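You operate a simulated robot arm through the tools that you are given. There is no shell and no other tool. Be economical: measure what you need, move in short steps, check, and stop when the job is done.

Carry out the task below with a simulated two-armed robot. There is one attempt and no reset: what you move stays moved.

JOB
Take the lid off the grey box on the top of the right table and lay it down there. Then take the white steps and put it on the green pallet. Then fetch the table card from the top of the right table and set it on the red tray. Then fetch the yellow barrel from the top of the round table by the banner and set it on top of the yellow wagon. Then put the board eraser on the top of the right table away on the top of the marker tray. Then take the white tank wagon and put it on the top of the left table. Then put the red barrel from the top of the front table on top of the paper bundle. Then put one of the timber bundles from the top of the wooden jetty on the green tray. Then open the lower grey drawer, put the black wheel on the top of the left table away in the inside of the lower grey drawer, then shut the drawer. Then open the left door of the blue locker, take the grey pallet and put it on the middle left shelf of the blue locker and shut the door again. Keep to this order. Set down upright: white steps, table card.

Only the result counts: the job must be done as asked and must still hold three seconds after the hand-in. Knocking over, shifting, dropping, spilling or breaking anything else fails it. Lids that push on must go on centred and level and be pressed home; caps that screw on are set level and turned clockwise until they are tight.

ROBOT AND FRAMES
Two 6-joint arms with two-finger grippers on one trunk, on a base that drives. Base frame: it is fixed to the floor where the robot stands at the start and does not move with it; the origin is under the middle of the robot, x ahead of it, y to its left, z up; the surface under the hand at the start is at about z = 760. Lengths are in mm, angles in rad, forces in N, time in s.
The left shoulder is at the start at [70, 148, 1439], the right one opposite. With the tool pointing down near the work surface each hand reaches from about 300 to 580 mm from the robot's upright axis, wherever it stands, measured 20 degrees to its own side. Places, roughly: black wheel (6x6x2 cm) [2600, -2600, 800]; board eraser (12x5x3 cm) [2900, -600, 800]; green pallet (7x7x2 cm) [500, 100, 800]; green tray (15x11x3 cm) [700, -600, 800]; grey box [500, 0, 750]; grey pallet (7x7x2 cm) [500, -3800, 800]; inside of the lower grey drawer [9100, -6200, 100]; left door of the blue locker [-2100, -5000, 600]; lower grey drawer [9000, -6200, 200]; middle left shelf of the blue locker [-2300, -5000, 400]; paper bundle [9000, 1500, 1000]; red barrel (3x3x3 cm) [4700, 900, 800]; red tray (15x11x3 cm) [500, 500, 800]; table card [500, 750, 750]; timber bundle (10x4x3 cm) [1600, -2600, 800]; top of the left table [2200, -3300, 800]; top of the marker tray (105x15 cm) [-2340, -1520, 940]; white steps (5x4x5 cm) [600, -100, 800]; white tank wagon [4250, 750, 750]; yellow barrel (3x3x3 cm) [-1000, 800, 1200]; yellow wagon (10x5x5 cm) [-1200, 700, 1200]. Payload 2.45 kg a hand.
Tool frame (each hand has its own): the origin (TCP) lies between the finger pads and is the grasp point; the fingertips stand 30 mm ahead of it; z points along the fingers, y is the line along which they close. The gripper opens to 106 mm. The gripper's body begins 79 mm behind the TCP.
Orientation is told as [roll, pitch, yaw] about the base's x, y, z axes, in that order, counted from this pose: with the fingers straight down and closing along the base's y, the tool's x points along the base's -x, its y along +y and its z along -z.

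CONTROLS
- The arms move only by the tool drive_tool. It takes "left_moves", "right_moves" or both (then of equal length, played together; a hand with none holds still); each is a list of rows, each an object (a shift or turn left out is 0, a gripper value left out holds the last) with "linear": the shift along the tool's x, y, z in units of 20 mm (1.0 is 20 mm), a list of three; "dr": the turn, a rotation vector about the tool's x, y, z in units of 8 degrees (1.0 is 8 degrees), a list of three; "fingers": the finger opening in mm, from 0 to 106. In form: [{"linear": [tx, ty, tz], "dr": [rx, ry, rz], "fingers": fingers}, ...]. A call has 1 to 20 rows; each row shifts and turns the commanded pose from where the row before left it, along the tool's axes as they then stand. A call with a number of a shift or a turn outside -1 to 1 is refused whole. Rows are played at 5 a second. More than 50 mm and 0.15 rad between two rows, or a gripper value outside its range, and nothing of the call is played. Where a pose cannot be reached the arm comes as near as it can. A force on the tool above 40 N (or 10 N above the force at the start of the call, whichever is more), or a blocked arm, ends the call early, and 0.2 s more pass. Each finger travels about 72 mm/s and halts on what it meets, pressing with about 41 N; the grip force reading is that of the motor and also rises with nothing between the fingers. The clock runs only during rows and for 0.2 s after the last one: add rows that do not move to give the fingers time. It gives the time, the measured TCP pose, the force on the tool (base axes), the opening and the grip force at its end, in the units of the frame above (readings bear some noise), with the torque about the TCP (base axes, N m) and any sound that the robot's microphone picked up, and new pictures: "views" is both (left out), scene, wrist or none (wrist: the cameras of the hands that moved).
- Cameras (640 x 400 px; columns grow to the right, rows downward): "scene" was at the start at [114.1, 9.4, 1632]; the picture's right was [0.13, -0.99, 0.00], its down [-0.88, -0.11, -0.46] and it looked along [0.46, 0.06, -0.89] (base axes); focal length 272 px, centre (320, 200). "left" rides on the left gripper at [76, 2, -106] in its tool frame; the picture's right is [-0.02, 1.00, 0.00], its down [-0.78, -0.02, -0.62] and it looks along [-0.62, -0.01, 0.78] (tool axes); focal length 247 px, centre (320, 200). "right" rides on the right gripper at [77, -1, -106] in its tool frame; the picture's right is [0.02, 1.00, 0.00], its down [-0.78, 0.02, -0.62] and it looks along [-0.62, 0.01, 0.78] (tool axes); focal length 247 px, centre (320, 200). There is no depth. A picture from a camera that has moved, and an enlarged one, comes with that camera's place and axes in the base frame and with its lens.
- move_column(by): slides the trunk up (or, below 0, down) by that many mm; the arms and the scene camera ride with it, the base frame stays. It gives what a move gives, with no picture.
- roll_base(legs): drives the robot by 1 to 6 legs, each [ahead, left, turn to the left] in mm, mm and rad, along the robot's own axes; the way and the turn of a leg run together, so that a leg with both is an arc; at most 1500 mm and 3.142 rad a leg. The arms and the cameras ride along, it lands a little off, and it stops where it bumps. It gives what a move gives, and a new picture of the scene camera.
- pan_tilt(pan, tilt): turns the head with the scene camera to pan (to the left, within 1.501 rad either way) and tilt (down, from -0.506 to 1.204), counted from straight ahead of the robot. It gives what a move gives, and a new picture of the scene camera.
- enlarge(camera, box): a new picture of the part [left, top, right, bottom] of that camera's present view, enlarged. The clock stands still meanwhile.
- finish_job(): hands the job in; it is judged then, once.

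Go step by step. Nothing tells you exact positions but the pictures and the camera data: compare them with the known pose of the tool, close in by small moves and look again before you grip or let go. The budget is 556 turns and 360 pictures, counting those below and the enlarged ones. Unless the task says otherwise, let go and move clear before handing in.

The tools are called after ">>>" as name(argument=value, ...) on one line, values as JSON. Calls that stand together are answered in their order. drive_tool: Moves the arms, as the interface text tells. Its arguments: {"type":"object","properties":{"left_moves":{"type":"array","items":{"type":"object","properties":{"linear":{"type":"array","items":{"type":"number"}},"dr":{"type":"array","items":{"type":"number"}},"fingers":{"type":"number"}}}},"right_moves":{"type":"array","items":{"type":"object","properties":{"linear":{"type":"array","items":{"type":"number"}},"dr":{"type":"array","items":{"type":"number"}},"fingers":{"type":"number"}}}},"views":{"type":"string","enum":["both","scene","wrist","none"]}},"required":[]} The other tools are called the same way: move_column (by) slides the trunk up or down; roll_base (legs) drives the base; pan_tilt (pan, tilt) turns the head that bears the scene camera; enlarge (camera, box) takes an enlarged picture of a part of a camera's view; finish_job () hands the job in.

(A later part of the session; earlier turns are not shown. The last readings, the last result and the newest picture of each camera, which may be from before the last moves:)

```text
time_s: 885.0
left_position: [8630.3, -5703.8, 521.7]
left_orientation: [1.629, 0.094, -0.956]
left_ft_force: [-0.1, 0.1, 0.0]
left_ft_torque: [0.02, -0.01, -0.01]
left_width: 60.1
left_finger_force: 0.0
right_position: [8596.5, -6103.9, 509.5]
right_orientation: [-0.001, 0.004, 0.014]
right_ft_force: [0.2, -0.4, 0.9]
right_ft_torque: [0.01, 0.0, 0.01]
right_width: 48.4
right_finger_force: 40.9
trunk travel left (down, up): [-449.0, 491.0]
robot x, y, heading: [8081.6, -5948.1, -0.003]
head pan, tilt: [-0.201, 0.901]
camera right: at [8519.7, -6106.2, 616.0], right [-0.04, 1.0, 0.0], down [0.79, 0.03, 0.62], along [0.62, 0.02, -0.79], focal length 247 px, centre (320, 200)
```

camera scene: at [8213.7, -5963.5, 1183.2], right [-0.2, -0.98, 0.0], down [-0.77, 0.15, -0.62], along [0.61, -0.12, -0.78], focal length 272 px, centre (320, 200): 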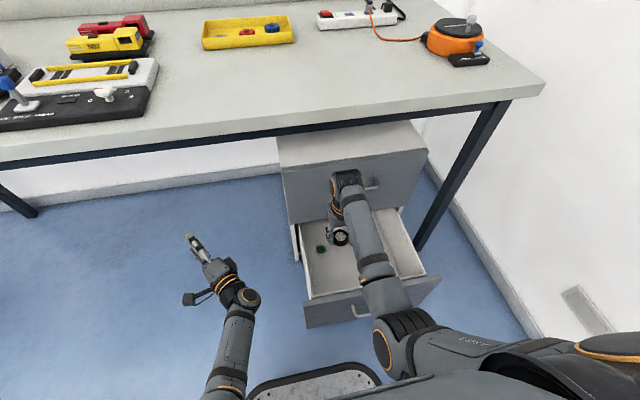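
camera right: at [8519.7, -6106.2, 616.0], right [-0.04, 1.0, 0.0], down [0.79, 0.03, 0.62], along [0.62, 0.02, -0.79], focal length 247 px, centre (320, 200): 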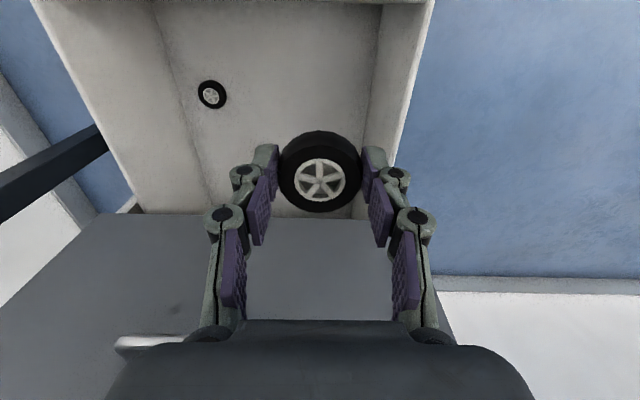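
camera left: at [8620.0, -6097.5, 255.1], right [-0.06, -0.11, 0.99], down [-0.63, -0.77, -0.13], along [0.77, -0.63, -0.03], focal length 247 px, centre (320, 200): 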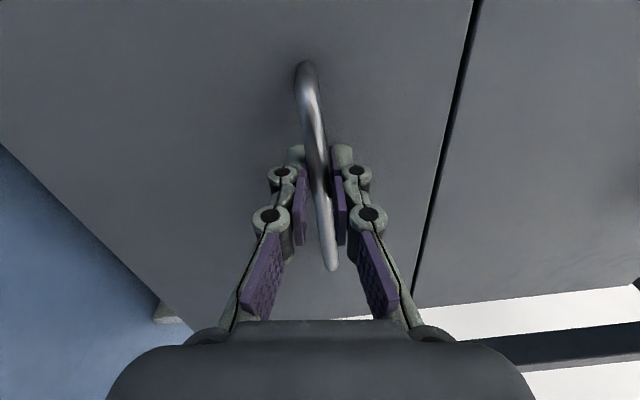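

>>> roll_base(legs=[[30, 0, 0]])

>>> drive_tool(right_moves=[{"linear": [0.7, -0.2, 0]}, {"linear": [0.7, -0.2, 0]}, {"linear": [0.7, -0.2, 0.2]}, {"linear": [0.7, -0.2, 0.4]}, {"linear": [0.5, -0.2, 0.5]}, {"linear": [0, 0, 0.6]}, {"linear": [0, 0, 0.6]}, {}], views="none")

>>> move_column(by=-180)

>>> drive_tool(right_moves=[{}])

```text
time_s: 885.8
left_position: [8660.5, -5701.6, 521.4]
left_orientation: [1.627, 0.098, -0.955]
left_ft_force: [0.6, -0.9, -0.9]
left_ft_torque: [-0.01, -0.02, 0.01]
left_width: 59.9
left_finger_force: 0.0
right_position: [8626.3, -6103.1, 507.7]
right_orientation: [0.0, 0.006, 0.017]
right_ft_force: [0.8, 0.6, -0.6]
right_ft_torque: [0.02, 0.04, 0.0]
right_width: 48.5
right_finger_force: 41.0
trunk travel left (down, up): [-449.0, 491.0]
robot x, y, heading: [8116.8, -5946.1, 0.006]
head pan, tilt: [-0.201, 0.901]
camera scene: at [8244.2, -5963.2, 1183.2], right [-0.19, -0.98, 0.0], down [-0.77, 0.15, -0.62], along [0.61, -0.12, -0.78], focal length 272 px, centre (320, 200)
```

scene: 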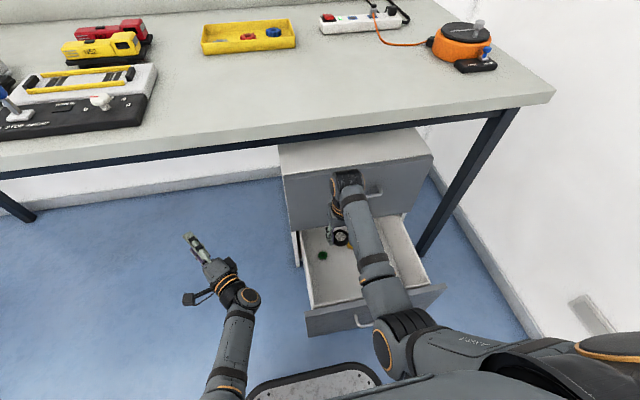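

```text
time_s: 887.6
left_position: [8660.4, -5700.8, 522.0]
left_orientation: [1.628, 0.097, -0.953]
left_ft_force: [-0.7, -0.4, -0.1]
left_ft_torque: [-0.01, 0.01, 0.01]
left_width: 60.0
left_finger_force: 0.0
right_position: [8561.4, -6122.8, 463.3]
right_orientation: [-0.001, 0.003, 0.016]
right_ft_force: [-0.4, -0.7, 0.4]
right_ft_torque: [-0.01, 0.01, -0.04]
right_width: 48.7
right_finger_force: 41.2
trunk travel left (down, up): [-449.0, 491.0]
robot x, y, heading: [8115.6, -5946.9, 0.009]
head pan, tilt: [-0.201, 0.901]
```

```text
time_s: 889.6
left_position: [8658.1, -5701.0, 342.7]
left_orientation: [1.628, 0.096, -0.955]
left_ft_force: [0.1, 0.5, 0.3]
left_ft_torque: [-0.04, 0.01, 0.01]
left_width: 60.0
left_finger_force: 0.2
right_position: [8560.4, -6122.4, 282.7]
right_orientation: [-0.001, 0.002, 0.017]
right_ft_force: [-0.4, 0.6, 0.3]
right_ft_torque: [-0.01, 0.01, -0.01]
right_width: 48.7
right_finger_force: 40.6
trunk travel left (down, up): [-269.0, 671.0]
robot x, y, heading: [8116.1, -5947.3, 0.008]
head pan, tilt: [-0.201, 0.901]
```

```text
time_s: 890.0
left_position: [8660.4, -5702.4, 342.9]
left_orientation: [1.628, 0.095, -0.953]
left_ft_force: [0.9, 0.5, 0.9]
left_ft_torque: [0.0, -0.06, 0.01]
left_width: 60.0
left_finger_force: 0.1
right_position: [8560.4, -6123.4, 283.9]
right_orientation: [0.0, 0.003, 0.017]
right_ft_force: [0.6, -0.4, 0.2]
right_ft_torque: [0.01, 0.01, -0.05]
right_width: 48.5
right_finger_force: 41.1
trunk travel left (down, up): [-269.0, 671.0]
robot x, y, heading: [8118.7, -5953.1, 0.005]
head pan, tilt: [-0.201, 0.901]
camera scene: at [8242.7, -5963.2, 1003.4], right [-0.19, -0.98, 0.0], down [-0.77, 0.15, -0.62], along [0.61, -0.12, -0.78], focal length 272 px, centre (320, 200)
camera right: at [8484.1, -6126.1, 390.6], right [-0.04, 1.0, 0.0], down [0.79, 0.03, 0.62], along [0.62, 0.02, -0.79], focal length 247 px, centre (320, 200)
```

scene: 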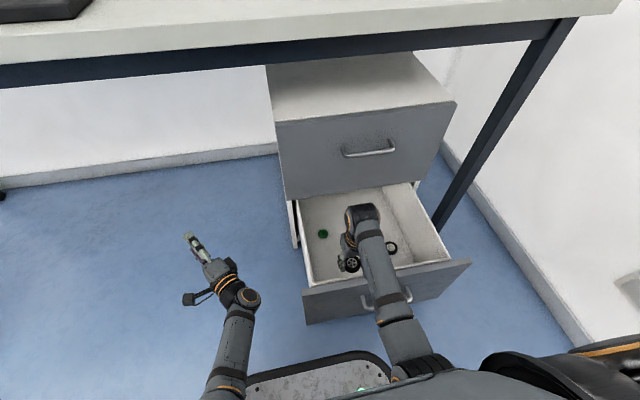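
right: 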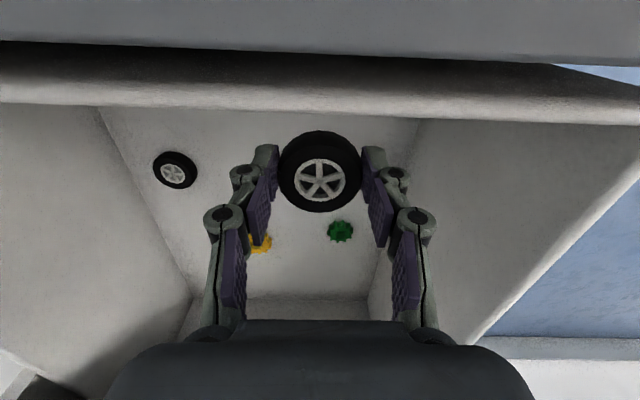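

The wrist camera would meet the drawer front, so I move the hand forward to x≈8630 before lowering further.

>>> drive_tool(right_moves=[{"linear": [-0.7, 0, 0]}, {"linear": [-0.7, 0, 0]}, {"linear": [-0.7, 0, 0]}, {"linear": [-0.7, 0, 0]}, {"linear": [-0.7, 0, 0]}, {}], views="none")

>>> move_column(by=-50)

>>> drive_tool(right_moves=[{"linear": [0, 0, 0.4]}, {"linear": [0, 0, 0.4]}, {}])

```text
time_s: 891.4
left_position: [8660.7, -5701.7, 342.1]
left_orientation: [1.629, 0.096, -0.954]
left_ft_force: [-0.5, -1.0, -0.3]
left_ft_torque: [0.03, 0.0, -0.02]
left_width: 60.1
left_finger_force: 0.1
right_position: [8630.3, -6122.3, 283.5]
right_orientation: [-0.002, 0.004, 0.016]
right_ft_force: [-0.3, 0.0, -0.9]
right_ft_torque: [0.01, -0.04, 0.0]
right_width: 48.6
right_finger_force: 41.0
trunk travel left (down, up): [-269.0, 671.0]
robot x, y, heading: [8121.2, -5947.3, 0.0]
head pan, tilt: [-0.201, 0.901]
```

```text
time_s: 892.3
left_position: [8660.7, -5701.9, 292.0]
left_orientation: [1.629, 0.096, -0.954]
left_ft_force: [-0.2, -0.6, -0.1]
left_ft_torque: [0.01, 0.04, 0.01]
left_width: 59.7
left_finger_force: 0.0
right_position: [8630.2, -6121.9, 233.3]
right_orientation: [0.001, 0.004, 0.016]
right_ft_force: [0.6, 0.1, 0.3]
right_ft_torque: [-0.01, -0.01, 0.02]
right_width: 48.6
right_finger_force: 40.9
trunk travel left (down, up): [-219.0, 721.0]
robot x, y, heading: [8118.1, -5953.0, 0.001]
head pan, tilt: [-0.201, 0.901]
```

```text
time_s: 893.1
left_position: [8659.1, -5702.7, 291.7]
left_orientation: [1.628, 0.098, -0.955]
left_ft_force: [0.2, -1.0, -0.6]
left_ft_torque: [0.02, -0.01, 0.01]
left_width: 59.7
left_finger_force: 0.1
right_position: [8629.4, -6121.4, 216.9]
right_orientation: [-0.001, 0.005, 0.015]
right_ft_force: [-0.9, -0.1, -0.2]
right_ft_torque: [-0.02, 0.02, 0.01]
right_width: 48.8
right_finger_force: 41.1
trunk travel left (down, up): [-219.0, 721.0]
robot x, y, heading: [8119.2, -5951.5, 0.007]
head pan, tilt: [-0.201, 0.901]
camera scene: at [8242.7, -5963.2, 953.4], right [-0.19, -0.98, 0.0], down [-0.77, 0.15, -0.62], along [0.61, -0.12, -0.78], focal length 272 px, centre (320, 200)
camera right: at [8553.4, -6124.0, 323.5], right [-0.04, 1.0, 0.0], down [0.78, 0.03, 0.62], along [0.62, 0.02, -0.79], focal length 247 px, centre (320, 200)
```

scene: 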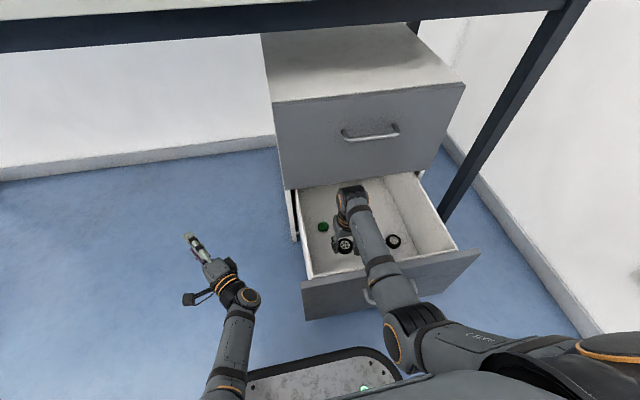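
right: 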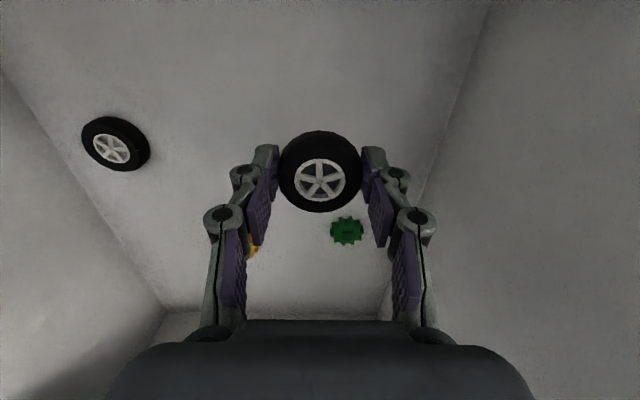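

>>> drive_tool(right_moves=[{"linear": [0, 0, 0.5]}, {"linear": [0, 0, 0.5]}, {"linear": [0, 0, 0.4]}, {"linear": [0, 0, 0.25]}, {"linear": [0, 0, 0.2]}, {"linear": [0, 0, 0.2]}, {"linear": [0, 0, 0.2]}, {"linear": [0, 0, 0.2]}, {"linear": [0, 0, 0.2]}, {}], views="wrist")

```text
time_s: 895.3
left_position: [8658.9, -5702.6, 292.6]
left_orientation: [1.628, 0.095, -0.954]
left_ft_force: [-0.3, 0.7, -0.2]
left_ft_torque: [-0.01, 0.01, 0.0]
left_width: 60.0
left_finger_force: 0.0
right_position: [8629.0, -6121.5, 162.9]
right_orientation: [0.0, 0.004, 0.015]
right_ft_force: [-0.8, 0.0, 0.5]
right_ft_torque: [-0.03, 0.01, -0.01]
right_width: 48.5
right_finger_force: 41.2
trunk travel left (down, up): [-219.0, 721.0]
robot x, y, heading: [8114.1, -5950.7, 0.004]
head pan, tilt: [-0.201, 0.901]
camera right: at [8553.1, -6124.4, 270.1], right [-0.04, 1.0, 0.0], down [0.79, 0.03, 0.62], along [0.62, 0.02, -0.79], focal length 247 px, centre (320, 200)
```

right: 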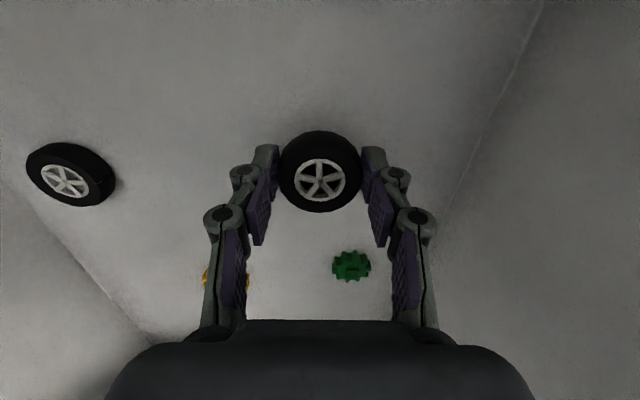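

>>> drive_tool(right_moves=[{"linear": [0, 0, 0.2]}, {"linear": [0, 0, 0.2]}, {"linear": [0, 0, 0.2]}, {"linear": [0, 0, 0.2]}, {"linear": [0, 0, 0.2]}, {"linear": [0, 0, 0.2]}, {"linear": [0, 0, 0.2]}, {}], views="wrist")

```text
time_s: 897.1
left_position: [8659.7, -5701.3, 291.9]
left_orientation: [1.627, 0.097, -0.955]
left_ft_force: [0.2, 1.3, 0.2]
left_ft_torque: [-0.01, 0.0, 0.03]
left_width: 60.3
left_finger_force: 0.2
right_position: [8630.4, -6122.1, 135.5]
right_orientation: [-0.001, 0.003, 0.015]
right_ft_force: [0.6, -0.3, -0.3]
right_ft_torque: [0.01, -0.01, 0.03]
right_width: 48.8
right_finger_force: 40.5
trunk travel left (down, up): [-219.0, 721.0]
robot x, y, heading: [8119.4, -5952.7, 0.009]
head pan, tilt: [-0.201, 0.901]
camera right: at [8554.0, -6124.4, 242.7], right [-0.04, 1.0, 0.0], down [0.79, 0.03, 0.62], along [0.62, 0.02, -0.79], focal length 247 px, centre (320, 200)
```

right: 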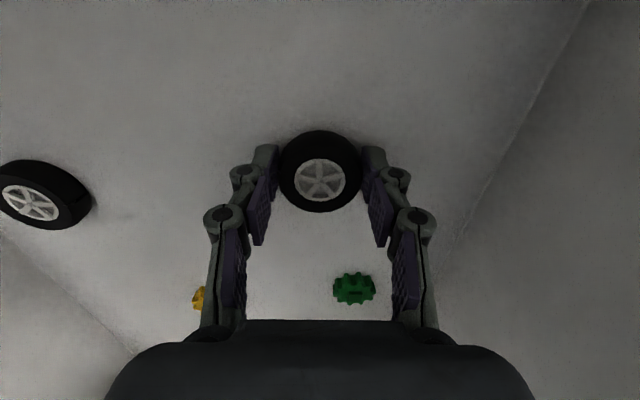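

>>> drive_tool(right_moves=[{"linear": [0, 0, 0.15]}, {"linear": [0, 0, 0.15]}, {"linear": [0, 0, 0.15]}, {"linear": [0, 0, 0.15]}, {"linear": [0, 0, 0.15]}, {"linear": [0, 0, 0.15]}, {"linear": [0, 0, 0.15]}, {}], views="none")

```text
time_s: 898.3
left_position: [8660.1, -5701.1, 293.7]
left_orientation: [1.629, 0.093, -0.956]
left_ft_force: [0.4, 0.6, -0.9]
left_ft_torque: [-0.01, -0.04, 0.02]
left_width: 59.8
left_finger_force: 0.2
right_position: [8637.8, -6120.3, 130.1]
right_orientation: [0.0, -0.014, 0.016]
right_ft_force: [1.0, -0.8, 21.0]
right_ft_torque: [0.04, 0.15, 0.0]
right_width: 48.5
right_finger_force: 40.9
trunk travel left (down, up): [-219.0, 721.0]
robot x, y, heading: [8114.7, -5951.4, 0.007]
head pan, tilt: [-0.201, 0.901]
stopped in row 6 (right hand): the force on the tool passed its limit at 44 N (the readings are from after the stop); the commanded pose is now the measured one
```

Contact with the drawer floor. I release and withdraw straight up.

>>> drive_tool(right_moves=[{"linear": [0, 0, -0.08]}, {}, {"fingers": 68}, {}, {}, {"linear": [0, 0, -0.4]}, {"linear": [0, 0, -0.8]}, {"linear": [0, 0, -0.8]}, {"linear": [0, 0, -0.8]}, {}], views="wrist")

```text
time_s: 900.5
left_position: [8661.9, -5702.9, 293.7]
left_orientation: [1.628, 0.096, -0.956]
left_ft_force: [0.9, 0.2, -0.8]
left_ft_torque: [0.0, 0.01, 0.01]
left_width: 60.2
left_finger_force: 0.0
right_position: [8634.0, -6121.0, 184.4]
right_orientation: [0.0, -0.005, 0.016]
right_ft_force: [-0.6, -0.8, 0.5]
right_ft_torque: [0.02, 0.0, -0.01]
right_width: 68.3
right_finger_force: 0.1
trunk travel left (down, up): [-219.0, 721.0]
robot x, y, heading: [8119.9, -5948.4, 0.007]
head pan, tilt: [-0.201, 0.901]
camera right: at [8556.1, -6122.9, 290.3], right [-0.04, 1.0, 0.0], down [0.78, 0.03, 0.63], along [0.62, 0.02, -0.78], focal length 247 px, centre (320, 200)
```

right: 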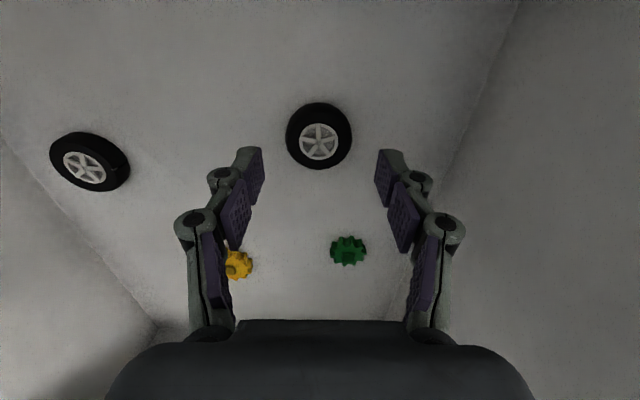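

Wheel is in the drawer. I raise, back off, turn so the left hand faces the drawer again, and prepare to push it shut.

>>> move_column(by=280)

>>> roll_base(legs=[[-340, -100, 0], [0, 0, -0.63]])

>>> move_column(by=-272)

>>> drive_tool(left_moves=[{"fingers": 0}, {}, {}], views="none")

>>> pan_tilt(pan=0.3, tilt=0.6)

```text
time_s: 903.4
left_position: [8660.2, -5702.2, 571.7]
left_orientation: [1.63, 0.097, -0.955]
left_ft_force: [0.3, 0.5, -0.9]
left_ft_torque: [0.01, -0.03, 0.0]
left_width: 59.8
left_finger_force: 0.0
right_position: [8634.3, -6120.1, 464.0]
right_orientation: [-0.001, -0.005, 0.016]
right_ft_force: [0.9, 0.2, -0.8]
right_ft_torque: [0.0, -0.01, 0.03]
right_width: 68.3
right_finger_force: 0.1
trunk travel left (down, up): [-499.0, 441.0]
robot x, y, heading: [8117.0, -5950.2, 0.002]
head pan, tilt: [-0.201, 0.901]
```

```text
time_s: 907.4
left_position: [8355.8, -6181.7, 572.9]
left_orientation: [1.628, 0.096, -1.608]
left_ft_force: [-0.4, -0.3, 0.3]
left_ft_torque: [-0.01, 0.02, -0.01]
left_width: 60.0
left_finger_force: 0.1
right_position: [8081.6, -6500.1, 464.0]
right_orientation: [0.0, -0.006, -0.635]
right_ft_force: [-0.4, 0.3, -1.0]
right_ft_torque: [0.0, 0.02, 0.0]
right_width: 68.0
right_finger_force: 0.0
trunk travel left (down, up): [-499.0, 441.0]
robot x, y, heading: [7774.9, -6052.6, -0.649]
head pan, tilt: [-0.201, 0.901]
camera scene: at [7865.5, -6136.9, 1233.4], right [-0.75, -0.66, 0.0], down [-0.52, 0.59, -0.62], along [0.41, -0.47, -0.78], focal length 272 px, centre (320, 200)
```

scene: 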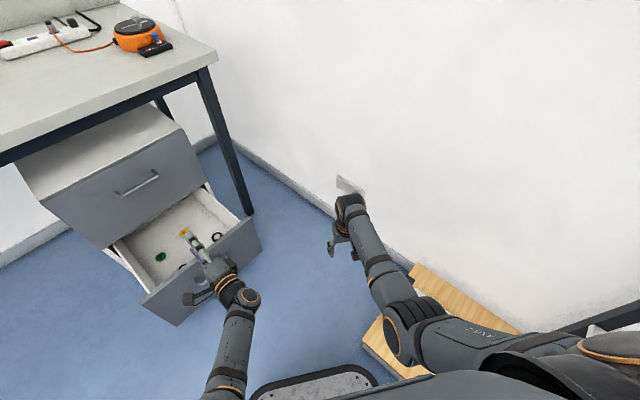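

```text
time_s: 910.2
left_position: [8356.0, -6181.8, 301.4]
left_orientation: [1.629, 0.096, -1.605]
left_ft_force: [0.4, -0.5, 0.4]
left_ft_torque: [-0.03, -0.01, 0.02]
left_width: 59.7
left_finger_force: 0.0
right_position: [8082.6, -6498.5, 192.3]
right_orientation: [0.0, -0.003, -0.634]
right_ft_force: [-0.1, -0.3, -0.7]
right_ft_torque: [0.02, 0.02, 0.01]
right_width: 68.1
right_finger_force: 0.1
trunk travel left (down, up): [-227.0, 713.0]
robot x, y, heading: [7776.3, -6053.3, -0.644]
head pan, tilt: [-0.201, 0.901]
```

```text
time_s: 911.0
left_position: [8355.8, -6182.8, 300.7]
left_orientation: [1.626, 0.096, -1.605]
left_ft_force: [1.2, 0.1, -0.4]
left_ft_torque: [0.02, 0.02, 0.01]
left_width: 0.0
left_finger_force: 28.2
right_position: [8081.2, -6498.0, 191.9]
right_orientation: [0.0, -0.006, -0.635]
right_ft_force: [0.3, -0.6, 0.2]
right_ft_torque: [-0.01, 0.0, -0.01]
right_width: 68.1
right_finger_force: 0.1
trunk travel left (down, up): [-227.0, 713.0]
robot x, y, heading: [7774.2, -6053.6, -0.647]
head pan, tilt: [-0.201, 0.901]
```

```text
time_s: 911.9
left_position: [8357.1, -6181.6, 300.8]
left_orientation: [1.628, 0.097, -1.604]
left_ft_force: [0.3, -0.1, 0.3]
left_ft_torque: [0.0, -0.01, -0.02]
left_width: 0.1
left_finger_force: 28.1
right_position: [8082.9, -6498.8, 191.9]
right_orientation: [0.001, -0.005, -0.636]
right_ft_force: [0.0, 0.0, -0.5]
right_ft_torque: [-0.01, 0.02, -0.02]
right_width: 67.8
right_finger_force: 0.1
trunk travel left (down, up): [-227.0, 713.0]
robot x, y, heading: [7773.5, -6052.1, -0.642]
head pan, tilt: [0.3, 0.6]
camera scene: at [7898.7, -6110.2, 986.1], right [-0.34, -0.94, 0.0], down [-0.53, 0.19, -0.82], along [0.78, -0.28, -0.57], focal length 272 px, centre (320, 200)
```

scene: 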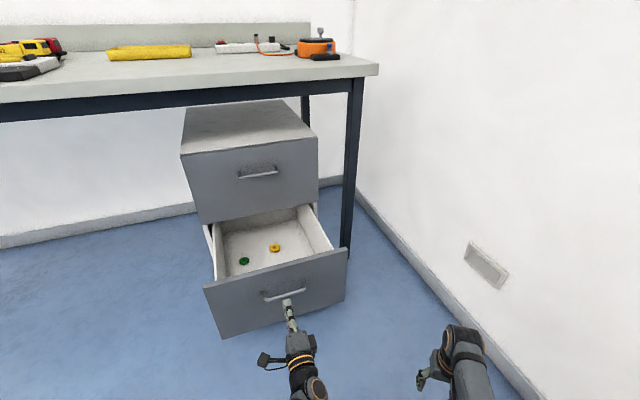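

>>> roll_base(legs=[[96, 72, 0], [96, 72, 0], [80, 60, 0]])

```text
time_s: 914.8
left_position: [8694.2, -6186.1, 301.5]
left_orientation: [1.629, 0.098, -1.613]
left_ft_force: [0.2, -0.2, -0.1]
left_ft_torque: [0.03, -0.03, 0.01]
left_width: 0.0
left_finger_force: 28.6
right_position: [8417.6, -6501.0, 191.4]
right_orientation: [0.0, -0.005, -0.64]
right_ft_force: [0.0, 1.1, -1.0]
right_ft_torque: [-0.03, 0.01, 0.03]
right_width: 68.1
right_finger_force: 0.0
trunk travel left (down, up): [-227.0, 713.0]
robot x, y, heading: [8111.2, -6050.0, -0.657]
head pan, tilt: [0.3, 0.6]
camera scene: at [8236.9, -6111.3, 986.1], right [-0.34, -0.94, 0.0], down [-0.53, 0.19, -0.82], along [0.77, -0.28, -0.57], focal length 272 px, centre (320, 200)
```

scene: 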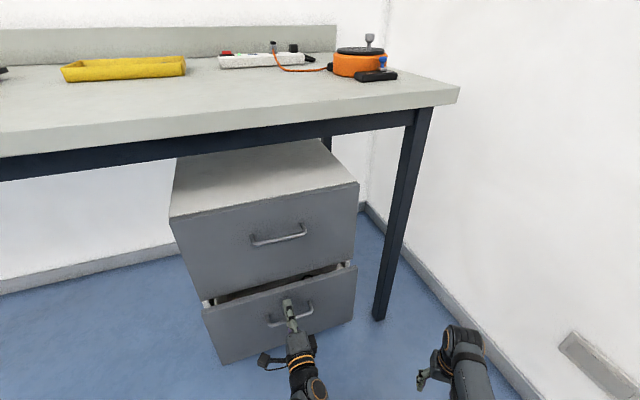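

>>> roll_base(legs=[[32, 24, 0], [16, 12, 0]])

>>> enlarge(camera="scene", box=[150, 140, 400, 380])

```text
time_s: 916.0
left_position: [8742.1, -6188.0, 301.1]
left_orientation: [1.638, 0.107, -1.613]
left_ft_force: [-16.3, 0.9, 7.6]
left_ft_torque: [0.09, -0.15, 0.18]
left_width: 0.1
left_finger_force: 29.0
right_position: [8467.6, -6503.0, 191.7]
right_orientation: [0.002, -0.007, -0.644]
right_ft_force: [-0.7, 0.4, 0.6]
right_ft_torque: [0.02, 0.0, 0.01]
right_width: 67.8
right_finger_force: 0.0
trunk travel left (down, up): [-227.0, 713.0]
robot x, y, heading: [8160.9, -6051.4, -0.653]
head pan, tilt: [0.3, 0.6]
stopped in leg 2: the force on the tool passed its limit at 159 N (the readings are from after the stop); the commanded pose is now the measured one
camera scene: at [8285.7, -6112.8, 986.3], right [-0.35, -0.94, 0.0], down [-0.53, 0.2, -0.83], along [0.77, -0.29, -0.56], focal length 272 px, centre (320, 200)
```

scene: 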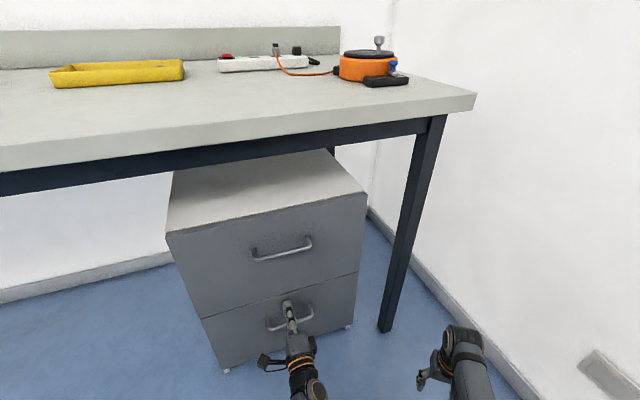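

```text
1.67 times, centred on (275, 260) of scene
camera zoom: at [8285.7, -6112.8, 986.3], right [-0.35, -0.94, 0.0], down [-0.53, 0.2, -0.83], along [0.77, -0.29, -0.56], focal length 454 px, centre (395, 100)
```

zoom: 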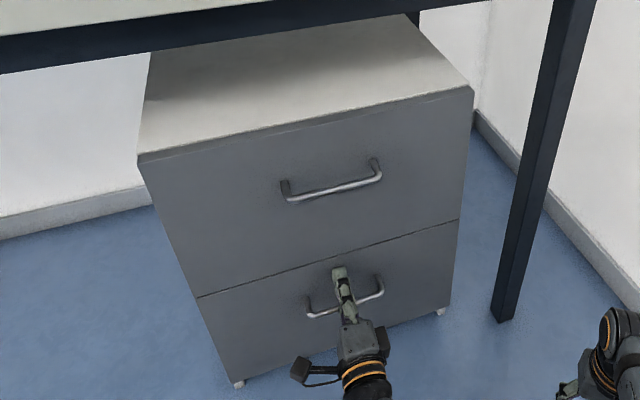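

The drawer is shut flush. I back away, raise the trunk, and restore the left wrist.

>>> roll_base(legs=[[-96, -72, 0], [-320, 320, 0]])

>>> move_column(by=400)

>>> move_column(by=305)

>>> drive_tool(left_moves=[{"dr": [0, -0.9, 0], "fingers": 60}, {"dr": [0, -0.9, 0]}, {"dr": [0, -0.9, 0]}, {"dr": [0, -0.9, 0]}, {"dr": [0, -0.6, 0]}, {"dr": [0, 0, -1]}, {"dr": [0, 0, -1]}, {"dr": [0, 0, -1]}, {"dr": [0, 0, -1]}, {"dr": [0, 0, -1]}, {"dr": [0, 0, -1]}, {"dr": [0, 0, -1]}, {"dr": [0, 0, -1]}, {"dr": [0, 0, -1]}, {"dr": [0, 0, -1]}, {"dr": [0, 0, -1]}, {"dr": [0, 0, -0.25]}, {}], views="none")

```text
time_s: 919.6
left_position: [8574.5, -5738.0, 299.4]
left_orientation: [1.635, 0.104, -1.599]
left_ft_force: [-0.2, -0.5, 1.0]
left_ft_torque: [0.02, 0.02, -0.01]
left_width: 0.0
left_finger_force: 28.7
right_position: [8304.2, -6057.6, 191.8]
right_orientation: [0.0, -0.005, -0.63]
right_ft_force: [0.1, -0.2, -0.5]
right_ft_torque: [0.0, 0.01, 0.0]
right_width: 67.9
right_finger_force: 0.1
trunk travel left (down, up): [-227.0, 713.0]
robot x, y, heading: [7993.3, -5613.4, -0.64]
head pan, tilt: [0.3, 0.6]
camera scene: at [8118.6, -5669.7, 986.2], right [-0.33, -0.94, 0.0], down [-0.53, 0.19, -0.82], along [0.78, -0.28, -0.57], focal length 272 px, centre (320, 200)
```

scene: 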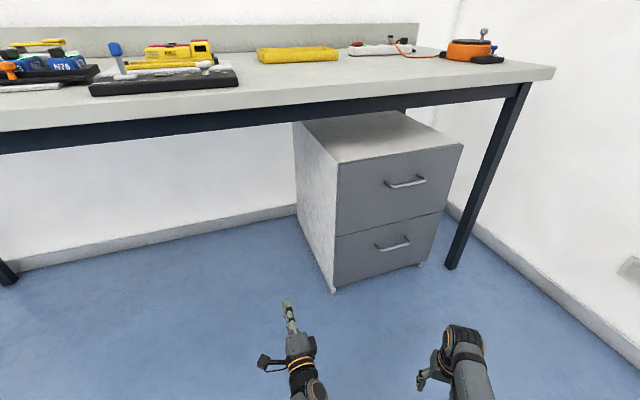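

```text
time_s: 923.4
left_position: [8575.1, -5738.0, 700.3]
left_orientation: [1.635, 0.104, -1.601]
left_ft_force: [0.5, 0.0, -0.8]
left_ft_torque: [-0.01, 0.03, 0.02]
left_width: 0.0
left_finger_force: 28.7
right_position: [8304.9, -6057.7, 591.2]
right_orientation: [0.001, -0.005, -0.631]
right_ft_force: [-0.5, 0.8, 0.5]
right_ft_torque: [0.01, 0.01, 0.01]
right_width: 67.9
right_finger_force: 0.1
trunk travel left (down, up): [-627.0, 313.0]
robot x, y, heading: [7995.2, -5607.1, -0.642]
head pan, tilt: [0.3, 0.6]
```

```text
time_s: 926.4
left_position: [8575.5, -5738.7, 1004.9]
left_orientation: [1.636, 0.104, -1.599]
left_ft_force: [-0.5, -0.5, -0.3]
left_ft_torque: [-0.01, -0.05, -0.01]
left_width: 0.0
left_finger_force: 28.5
right_position: [8304.5, -6057.6, 895.4]
right_orientation: [0.001, -0.005, -0.63]
right_ft_force: [0.6, -0.4, 0.5]
right_ft_torque: [-0.01, -0.02, 0.02]
right_width: 67.9
right_finger_force: 0.1
trunk travel left (down, up): [-932.0, 8.0]
robot x, y, heading: [7993.7, -5609.3, -0.642]
head pan, tilt: [0.3, 0.6]
```

```text
time_s: 930.2
left_position: [8575.6, -5737.6, 1005.3]
left_orientation: [1.528, -1.448, -2.144]
left_ft_force: [0.3, 0.5, -1.1]
left_ft_torque: [0.0, 0.0, -0.01]
left_width: 60.1
left_finger_force: 0.1
right_position: [8304.4, -6057.9, 897.2]
right_orientation: [-0.001, -0.007, -0.632]
right_ft_force: [0.2, 0.4, 0.4]
right_ft_torque: [0.01, -0.01, 0.04]
right_width: 68.0
right_finger_force: 0.2
trunk travel left (down, up): [-932.0, 8.0]
robot x, y, heading: [7995.7, -5613.4, -0.642]
head pan, tilt: [0.3, 0.6]
```

>>> roll_base(legs=[[0, 0, -2.49], [1000, 250, 0], [1450, 0, 0], [1450, 0, 0], [1400, -200, 0]])

```text
time_s: 961.6
left_position: [2177.6, -6062.1, 1005.4]
left_orientation: [1.53, -1.448, 1.661]
left_ft_force: [-0.1, -0.5, -0.6]
left_ft_torque: [0.01, -0.01, 0.01]
left_width: 60.0
left_finger_force: 0.0
right_position: [2192.3, -5642.5, 896.9]
right_orientation: [0.001, -0.006, -3.101]
right_ft_force: [0.6, 0.4, -0.1]
right_ft_torque: [-0.02, 0.03, 0.03]
right_width: 68.2
right_finger_force: 0.0
trunk travel left (down, up): [-932.0, 8.0]
robot x, y, heading: [2711.4, -5802.1, -3.115]
head pan, tilt: [0.3, 0.6]
camera scene: at [2579.0, -5830.1, 1691.2], right [-0.32, 0.95, 0.0], down [0.53, 0.18, -0.83], along [-0.78, -0.27, -0.56], focal length 272 px, centre (320, 200)
```

scene: 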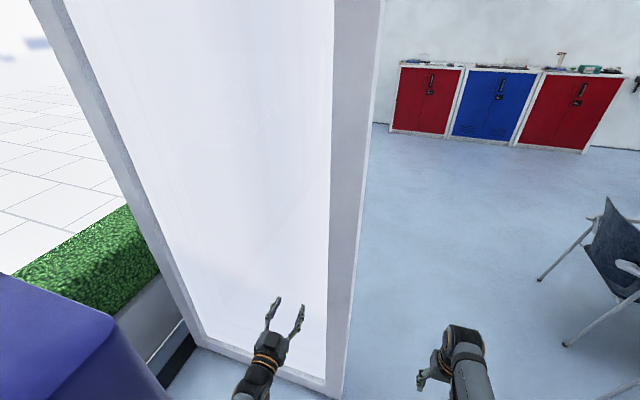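

A glass door panel juts out ahead-left; I sidestep right before driving on.

>>> roll_base(legs=[[0, -380, 0], [1450, 0, 0], [1300, 0, 0]])

>>> pan_tilt(pan=0.0, tilt=0.4)

```text
time_s: 976.8
left_position: [-546.4, -5704.8, 1005.1]
left_orientation: [1.531, -1.449, 1.651]
left_ft_force: [-0.5, 1.1, 0.3]
left_ft_torque: [0.0, 0.01, -0.02]
left_width: 60.1
left_finger_force: 0.1
right_position: [-526.9, -5286.8, 896.2]
right_orientation: [0.0, -0.005, -3.114]
right_ft_force: [-0.8, 0.5, -0.4]
right_ft_torque: [-0.02, 0.02, 0.03]
right_width: 67.9
right_finger_force: 0.0
trunk travel left (down, up): [-932.0, 8.0]
robot x, y, heading: [-7.3, -5453.0, -3.123]
head pan, tilt: [0.3, 0.6]
camera scene: at [-143.2, -5478.0, 1691.2], right [-0.31, 0.95, 0.0], down [0.54, 0.18, -0.83], along [-0.78, -0.26, -0.56], focal length 272 px, centre (320, 200)
```

scene: 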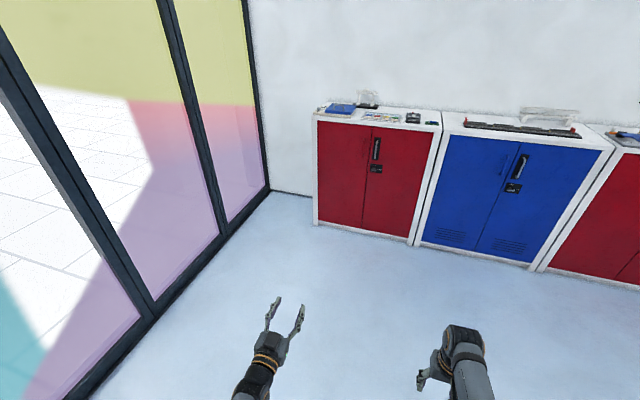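

```text
time_s: 977.5
left_position: [-546.9, -5705.0, 1006.0]
left_orientation: [1.523, -1.449, 1.654]
left_ft_force: [0.3, -0.5, 0.9]
left_ft_torque: [0.01, -0.01, -0.01]
left_width: 60.0
left_finger_force: 0.1
right_position: [-528.0, -5287.0, 897.5]
right_orientation: [0.001, -0.006, -3.114]
right_ft_force: [0.3, 1.1, 0.5]
right_ft_torque: [-0.01, 0.01, 0.01]
right_width: 68.2
right_finger_force: 0.1
trunk travel left (down, up): [-932.0, 8.0]
robot x, y, heading: [-11.0, -5450.0, -3.127]
head pan, tilt: [0.0, 0.4]
camera scene: at [-152.8, -5452.1, 1709.3], right [-0.02, 1.0, 0.0], down [0.39, 0.01, -0.92], along [-0.92, -0.01, -0.39], focal length 272 px, centre (320, 200)
```

scene: 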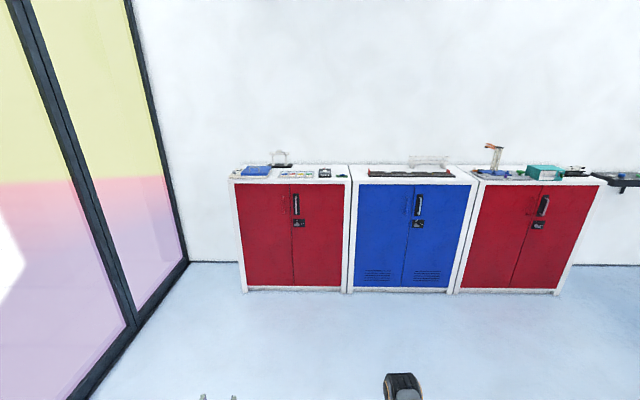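

>>> enlarge(camera="scene", box=[340, 150, 480, 300])

```text
2.67 times, centred on (410, 225) of scene
camera zoom: at [-152.8, -5452.1, 1709.3], right [-0.02, 1.0, 0.0], down [0.39, 0.01, -0.92], along [-0.92, -0.01, -0.39], focal length 726 px, centre (80, 133)
```

zoom: 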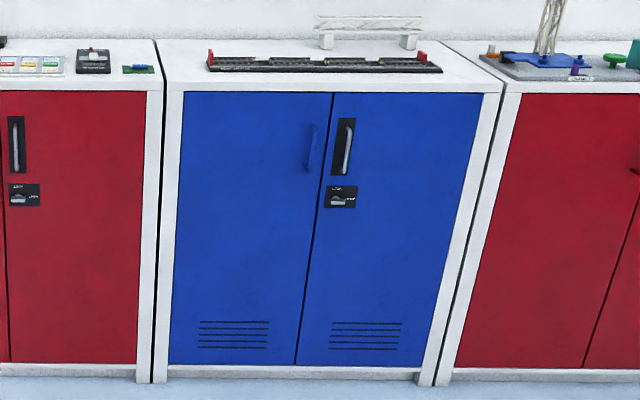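

Blue locker: left door hinged at its left, blue vertical handle at about [-2035, -4821, 875]. I drive to stand in front, slightly right of it.

>>> roll_base(legs=[[690, -438, -0.015], [640, -438, 0]])

>>> move_column(by=-130)

>>> pan_tilt(pan=0.3, tilt=0.6)

>>> drive_tool(left_moves=[{}], views="wrist")

```text
time_s: 985.7
left_position: [-1883.9, -4813.6, 1005.2]
left_orientation: [1.531, -1.448, 1.62]
left_ft_force: [0.0, -0.7, -0.1]
left_ft_torque: [-0.01, 0.02, -0.02]
left_width: 59.9
left_finger_force: 0.0
right_position: [-1852.5, -4396.5, 895.3]
right_orientation: [0.001, -0.006, 3.139]
right_ft_force: [-0.6, -0.2, 0.5]
right_ft_torque: [0.03, -0.01, -0.01]
right_width: 68.0
right_finger_force: 0.0
trunk travel left (down, up): [-932.0, 8.0]
robot x, y, heading: [-1341.1, -4576.5, 3.132]
head pan, tilt: [0.0, 0.4]
camera scene: at [-1481.0, -4572.7, 1709.5], right [0.01, 1.0, 0.0], down [0.39, -0.01, -0.92], along [-0.92, 0.01, -0.39], focal length 272 px, centre (320, 200)
```

scene: 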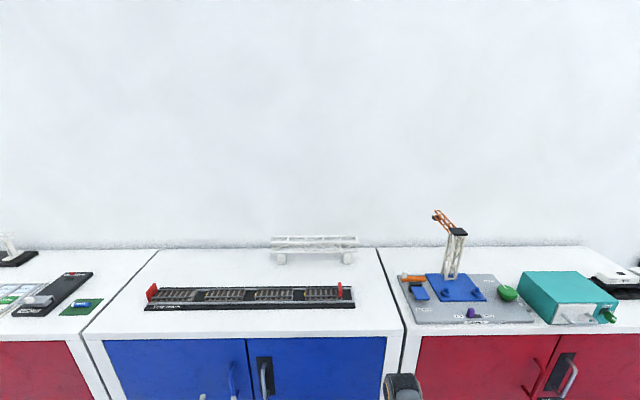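

```text
time_s: 987.3
left_position: [-1884.1, -4812.5, 875.8]
left_orientation: [1.527, -1.45, 1.624]
left_ft_force: [0.5, 0.3, 0.7]
left_ft_torque: [-0.05, 0.01, 0.0]
left_width: 60.3
left_finger_force: 0.0
right_position: [-1852.4, -4395.3, 768.3]
right_orientation: [0.0, -0.006, 3.138]
right_ft_force: [0.3, -0.2, 0.4]
right_ft_torque: [-0.01, 0.01, -0.01]
right_width: 68.0
right_finger_force: 0.0
trunk travel left (down, up): [-802.0, 138.0]
robot x, y, heading: [-1341.8, -4576.8, 3.127]
head pan, tilt: [0.0, 0.4]
```

```text
time_s: 988.1
left_position: [-1884.2, -4812.8, 876.2]
left_orientation: [1.525, -1.449, 1.625]
left_ft_force: [-0.1, -0.1, -0.2]
left_ft_torque: [-0.02, 0.0, -0.03]
left_width: 59.9
left_finger_force: 0.1
right_position: [-1852.2, -4395.3, 767.7]
right_orientation: [0.001, -0.005, 3.136]
right_ft_force: [-0.2, -0.2, 0.0]
right_ft_torque: [-0.02, 0.02, 0.04]
right_width: 68.1
right_finger_force: 0.1
trunk travel left (down, up): [-802.0, 138.0]
robot x, y, heading: [-1342.3, -4574.8, 3.128]
head pan, tilt: [0.3, 0.6]
camera scene: at [-1474.1, -4598.2, 1561.2], right [-0.28, 0.96, 0.0], down [0.54, 0.16, -0.83], along [-0.79, -0.23, -0.56], focal length 272 px, centre (320, 200)
```

scene: 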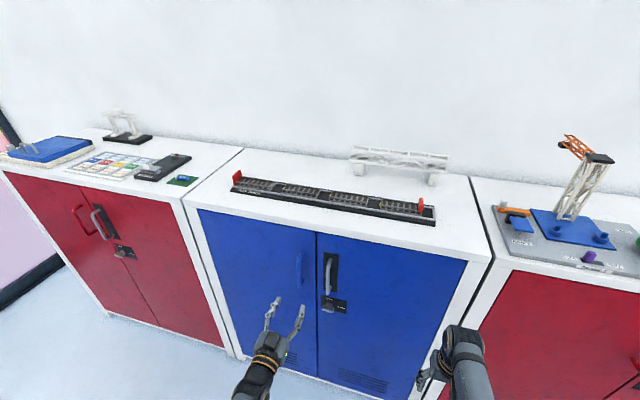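

```text
time_s: 988.5
left_position: [-1885.4, -4813.6, 875.8]
left_orientation: [1.525, -1.448, 1.626]
left_ft_force: [0.0, -0.6, 0.0]
left_ft_torque: [-0.03, 0.01, -0.01]
left_width: 60.2
left_finger_force: 0.1
right_position: [-1852.3, -4396.4, 767.0]
right_orientation: [0.002, -0.006, 3.138]
right_ft_force: [0.6, 0.2, 0.0]
right_ft_torque: [0.02, 0.01, -0.01]
right_width: 68.2
right_finger_force: 0.1
trunk travel left (down, up): [-802.0, 138.0]
robot x, y, heading: [-1339.9, -4574.9, 3.13]
head pan, tilt: [0.3, 0.6]
camera left: at [-1777.8, -4824.0, 800.2], right [0.01, -0.99, 0.14], down [0.62, 0.12, 0.78], along [-0.79, 0.08, 0.61], focal length 247 px, centre (320, 200)
```

left: 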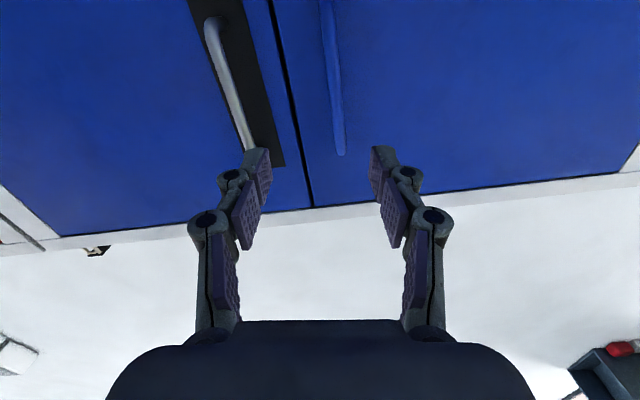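

>>> roll_base(legs=[[100, 19, 0.01]])

>>> drive_tool(left_moves=[{}], views="wrist")

```text
time_s: 989.6
left_position: [-1979.0, -4837.2, 875.3]
left_orientation: [1.525, -1.449, 1.636]
left_ft_force: [-0.3, 0.0, -0.4]
left_ft_torque: [0.0, -0.01, 0.01]
left_width: 60.0
left_finger_force: 0.1
right_position: [-1952.7, -4418.9, 767.7]
right_orientation: [-0.001, -0.004, -3.133]
right_ft_force: [-0.7, -0.2, 0.2]
right_ft_torque: [-0.03, -0.03, 0.0]
right_width: 68.0
right_finger_force: 0.0
trunk travel left (down, up): [-802.0, 138.0]
robot x, y, heading: [-1437.6, -4594.2, 3.138]
head pan, tilt: [0.3, 0.6]
camera scene: at [-1572.5, -4618.3, 1561.3], right [-0.29, 0.96, 0.0], down [0.54, 0.17, -0.83], along [-0.79, -0.24, -0.56], focal length 272 px, centre (320, 200)
```

scene: 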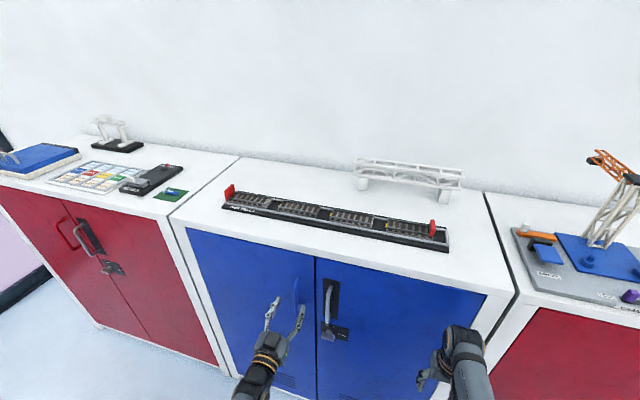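

```text
time_s: 990.0
left_position: [-1980.1, -4838.2, 875.5]
left_orientation: [1.531, -1.449, 1.629]
left_ft_force: [0.8, 0.4, 0.1]
left_ft_torque: [0.03, -0.01, -0.04]
left_width: 60.0
left_finger_force: 0.0
right_position: [-1953.0, -4420.1, 766.9]
right_orientation: [0.001, -0.005, -3.132]
right_ft_force: [-0.2, -0.4, 0.3]
right_ft_torque: [0.02, 0.0, -0.01]
right_width: 68.1
right_finger_force: 0.1
trunk travel left (down, up): [-802.0, 138.0]
robot x, y, heading: [-1439.9, -4589.6, 3.142]
head pan, tilt: [0.3, 0.6]
camera left: at [-1872.8, -4847.4, 800.7], right [0.02, -0.99, 0.14], down [0.62, 0.13, 0.78], along [-0.79, 0.07, 0.61], focal length 247 px, centre (320, 200)
```

left: 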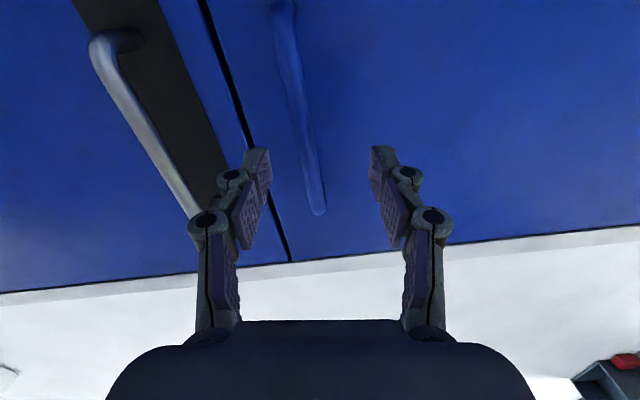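

>>> roll_base(legs=[[47, -6, 0]])

>>> drive_tool(left_moves=[{"fingers": 0}, {}, {}, {}, {}], views="wrist")

```text
time_s: 991.1
left_position: [-2026.1, -4830.9, 873.5]
left_orientation: [1.533, -1.45, 1.628]
left_ft_force: [0.0, -0.1, -0.5]
left_ft_torque: [0.05, -0.02, -0.01]
left_width: 59.9
left_finger_force: 0.1
right_position: [-2000.9, -4413.9, 765.9]
right_orientation: [0.0, -0.002, -3.134]
right_ft_force: [-0.3, 1.3, -0.2]
right_ft_torque: [0.03, -0.02, 0.01]
right_width: 67.9
right_finger_force: 0.1
trunk travel left (down, up): [-802.0, 138.0]
robot x, y, heading: [-1486.0, -4589.0, 3.139]
head pan, tilt: [0.3, 0.6]
stopped in leg 1: the force on the tool passed its limit at 84 N (the readings are from after the stop); the commanded pose is now the measured one
camera scene: at [-1623.0, -4611.3, 1560.8], right [-0.29, 0.96, 0.0], down [0.54, 0.16, -0.82], along [-0.79, -0.24, -0.57], focal length 272 px, centre (320, 200)
```

scene: 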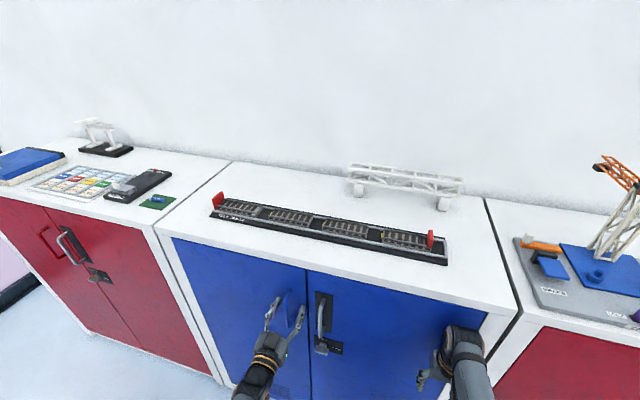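

```text
time_s: 992.3
left_position: [-2024.8, -4830.9, 876.2]
left_orientation: [1.553, -1.448, 1.608]
left_ft_force: [3.5, 6.0, -1.5]
left_ft_torque: [1.13, 0.09, 0.04]
left_width: 12.7
left_finger_force: 36.8
right_position: [-1999.5, -4412.9, 767.7]
right_orientation: [-0.001, -0.007, -3.133]
right_ft_force: [0.3, -0.2, 0.3]
right_ft_torque: [-0.01, -0.01, 0.02]
right_width: 68.1
right_finger_force: 0.1
trunk travel left (down, up): [-802.0, 138.0]
robot x, y, heading: [-1485.7, -4587.1, 3.135]
head pan, tilt: [0.3, 0.6]
camera left: at [-1918.9, -4840.0, 800.1], right [0.02, -0.99, 0.14], down [0.62, 0.12, 0.78], along [-0.79, 0.07, 0.61], focal length 247 px, centre (320, 200)
```

left: 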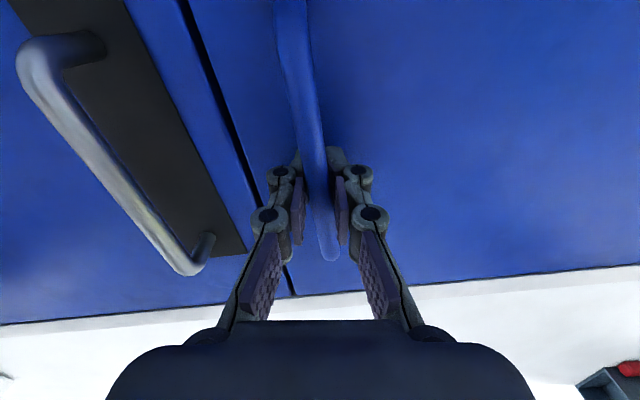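

Handle gripped. I pull back gently along the door's arc.

>>> roll_base(legs=[[-60, 6, 0]])

```text
time_s: 993.2
left_position: [-1966.7, -4841.6, 875.4]
left_orientation: [1.579, -1.452, 1.581]
left_ft_force: [-7.4, -28.2, 6.0]
left_ft_torque: [0.62, 0.17, -0.24]
left_width: 12.9
left_finger_force: 37.1
right_position: [-1940.1, -4420.9, 767.1]
right_orientation: [-0.004, -0.003, -3.133]
right_ft_force: [-1.0, 0.0, 0.3]
right_ft_torque: [-0.01, 0.04, 0.05]
right_width: 68.0
right_finger_force: 0.0
trunk travel left (down, up): [-802.0, 138.0]
robot x, y, heading: [-1427.4, -4592.1, 3.136]
head pan, tilt: [0.3, 0.6]
camera scene: at [-1561.0, -4624.2, 1561.0], right [-0.29, 0.96, 0.0], down [0.54, 0.17, -0.82], along [-0.79, -0.24, -0.57], focal length 272 px, centre (320, 200)
```

scene: 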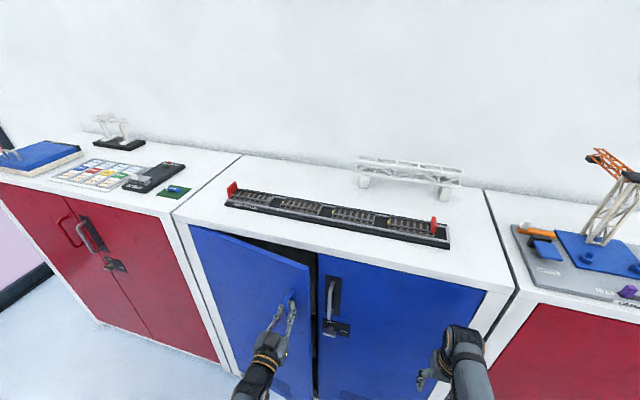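

>>> roll_base(legs=[[-58, 26, 0], [-55, 30, 0]])

```text
time_s: 994.8
left_position: [-1856.7, -4891.8, 875.6]
left_orientation: [1.573, -1.449, 1.582]
left_ft_force: [-2.4, 0.6, -7.8]
left_ft_torque: [0.72, -0.49, -0.15]
left_width: 13.0
left_finger_force: 37.6
right_position: [-1828.3, -4473.3, 766.5]
right_orientation: [0.001, -0.003, -3.139]
right_ft_force: [-0.3, -0.1, -0.9]
right_ft_torque: [-0.01, 0.03, 0.02]
right_width: 67.9
right_finger_force: 0.1
trunk travel left (down, up): [-802.0, 138.0]
robot x, y, heading: [-1315.6, -4651.6, 3.133]
head pan, tilt: [0.3, 0.6]
camera scene: at [-1450.4, -4673.3, 1560.8], right [-0.29, 0.96, 0.0], down [0.54, 0.16, -0.82], along [-0.79, -0.24, -0.57], focal length 272 px, centre (320, 200)
```

scene: 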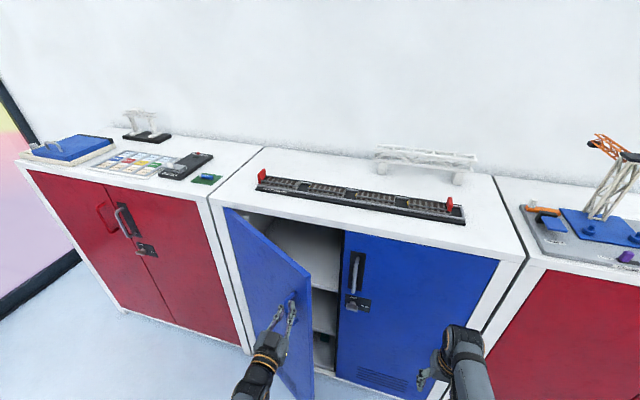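

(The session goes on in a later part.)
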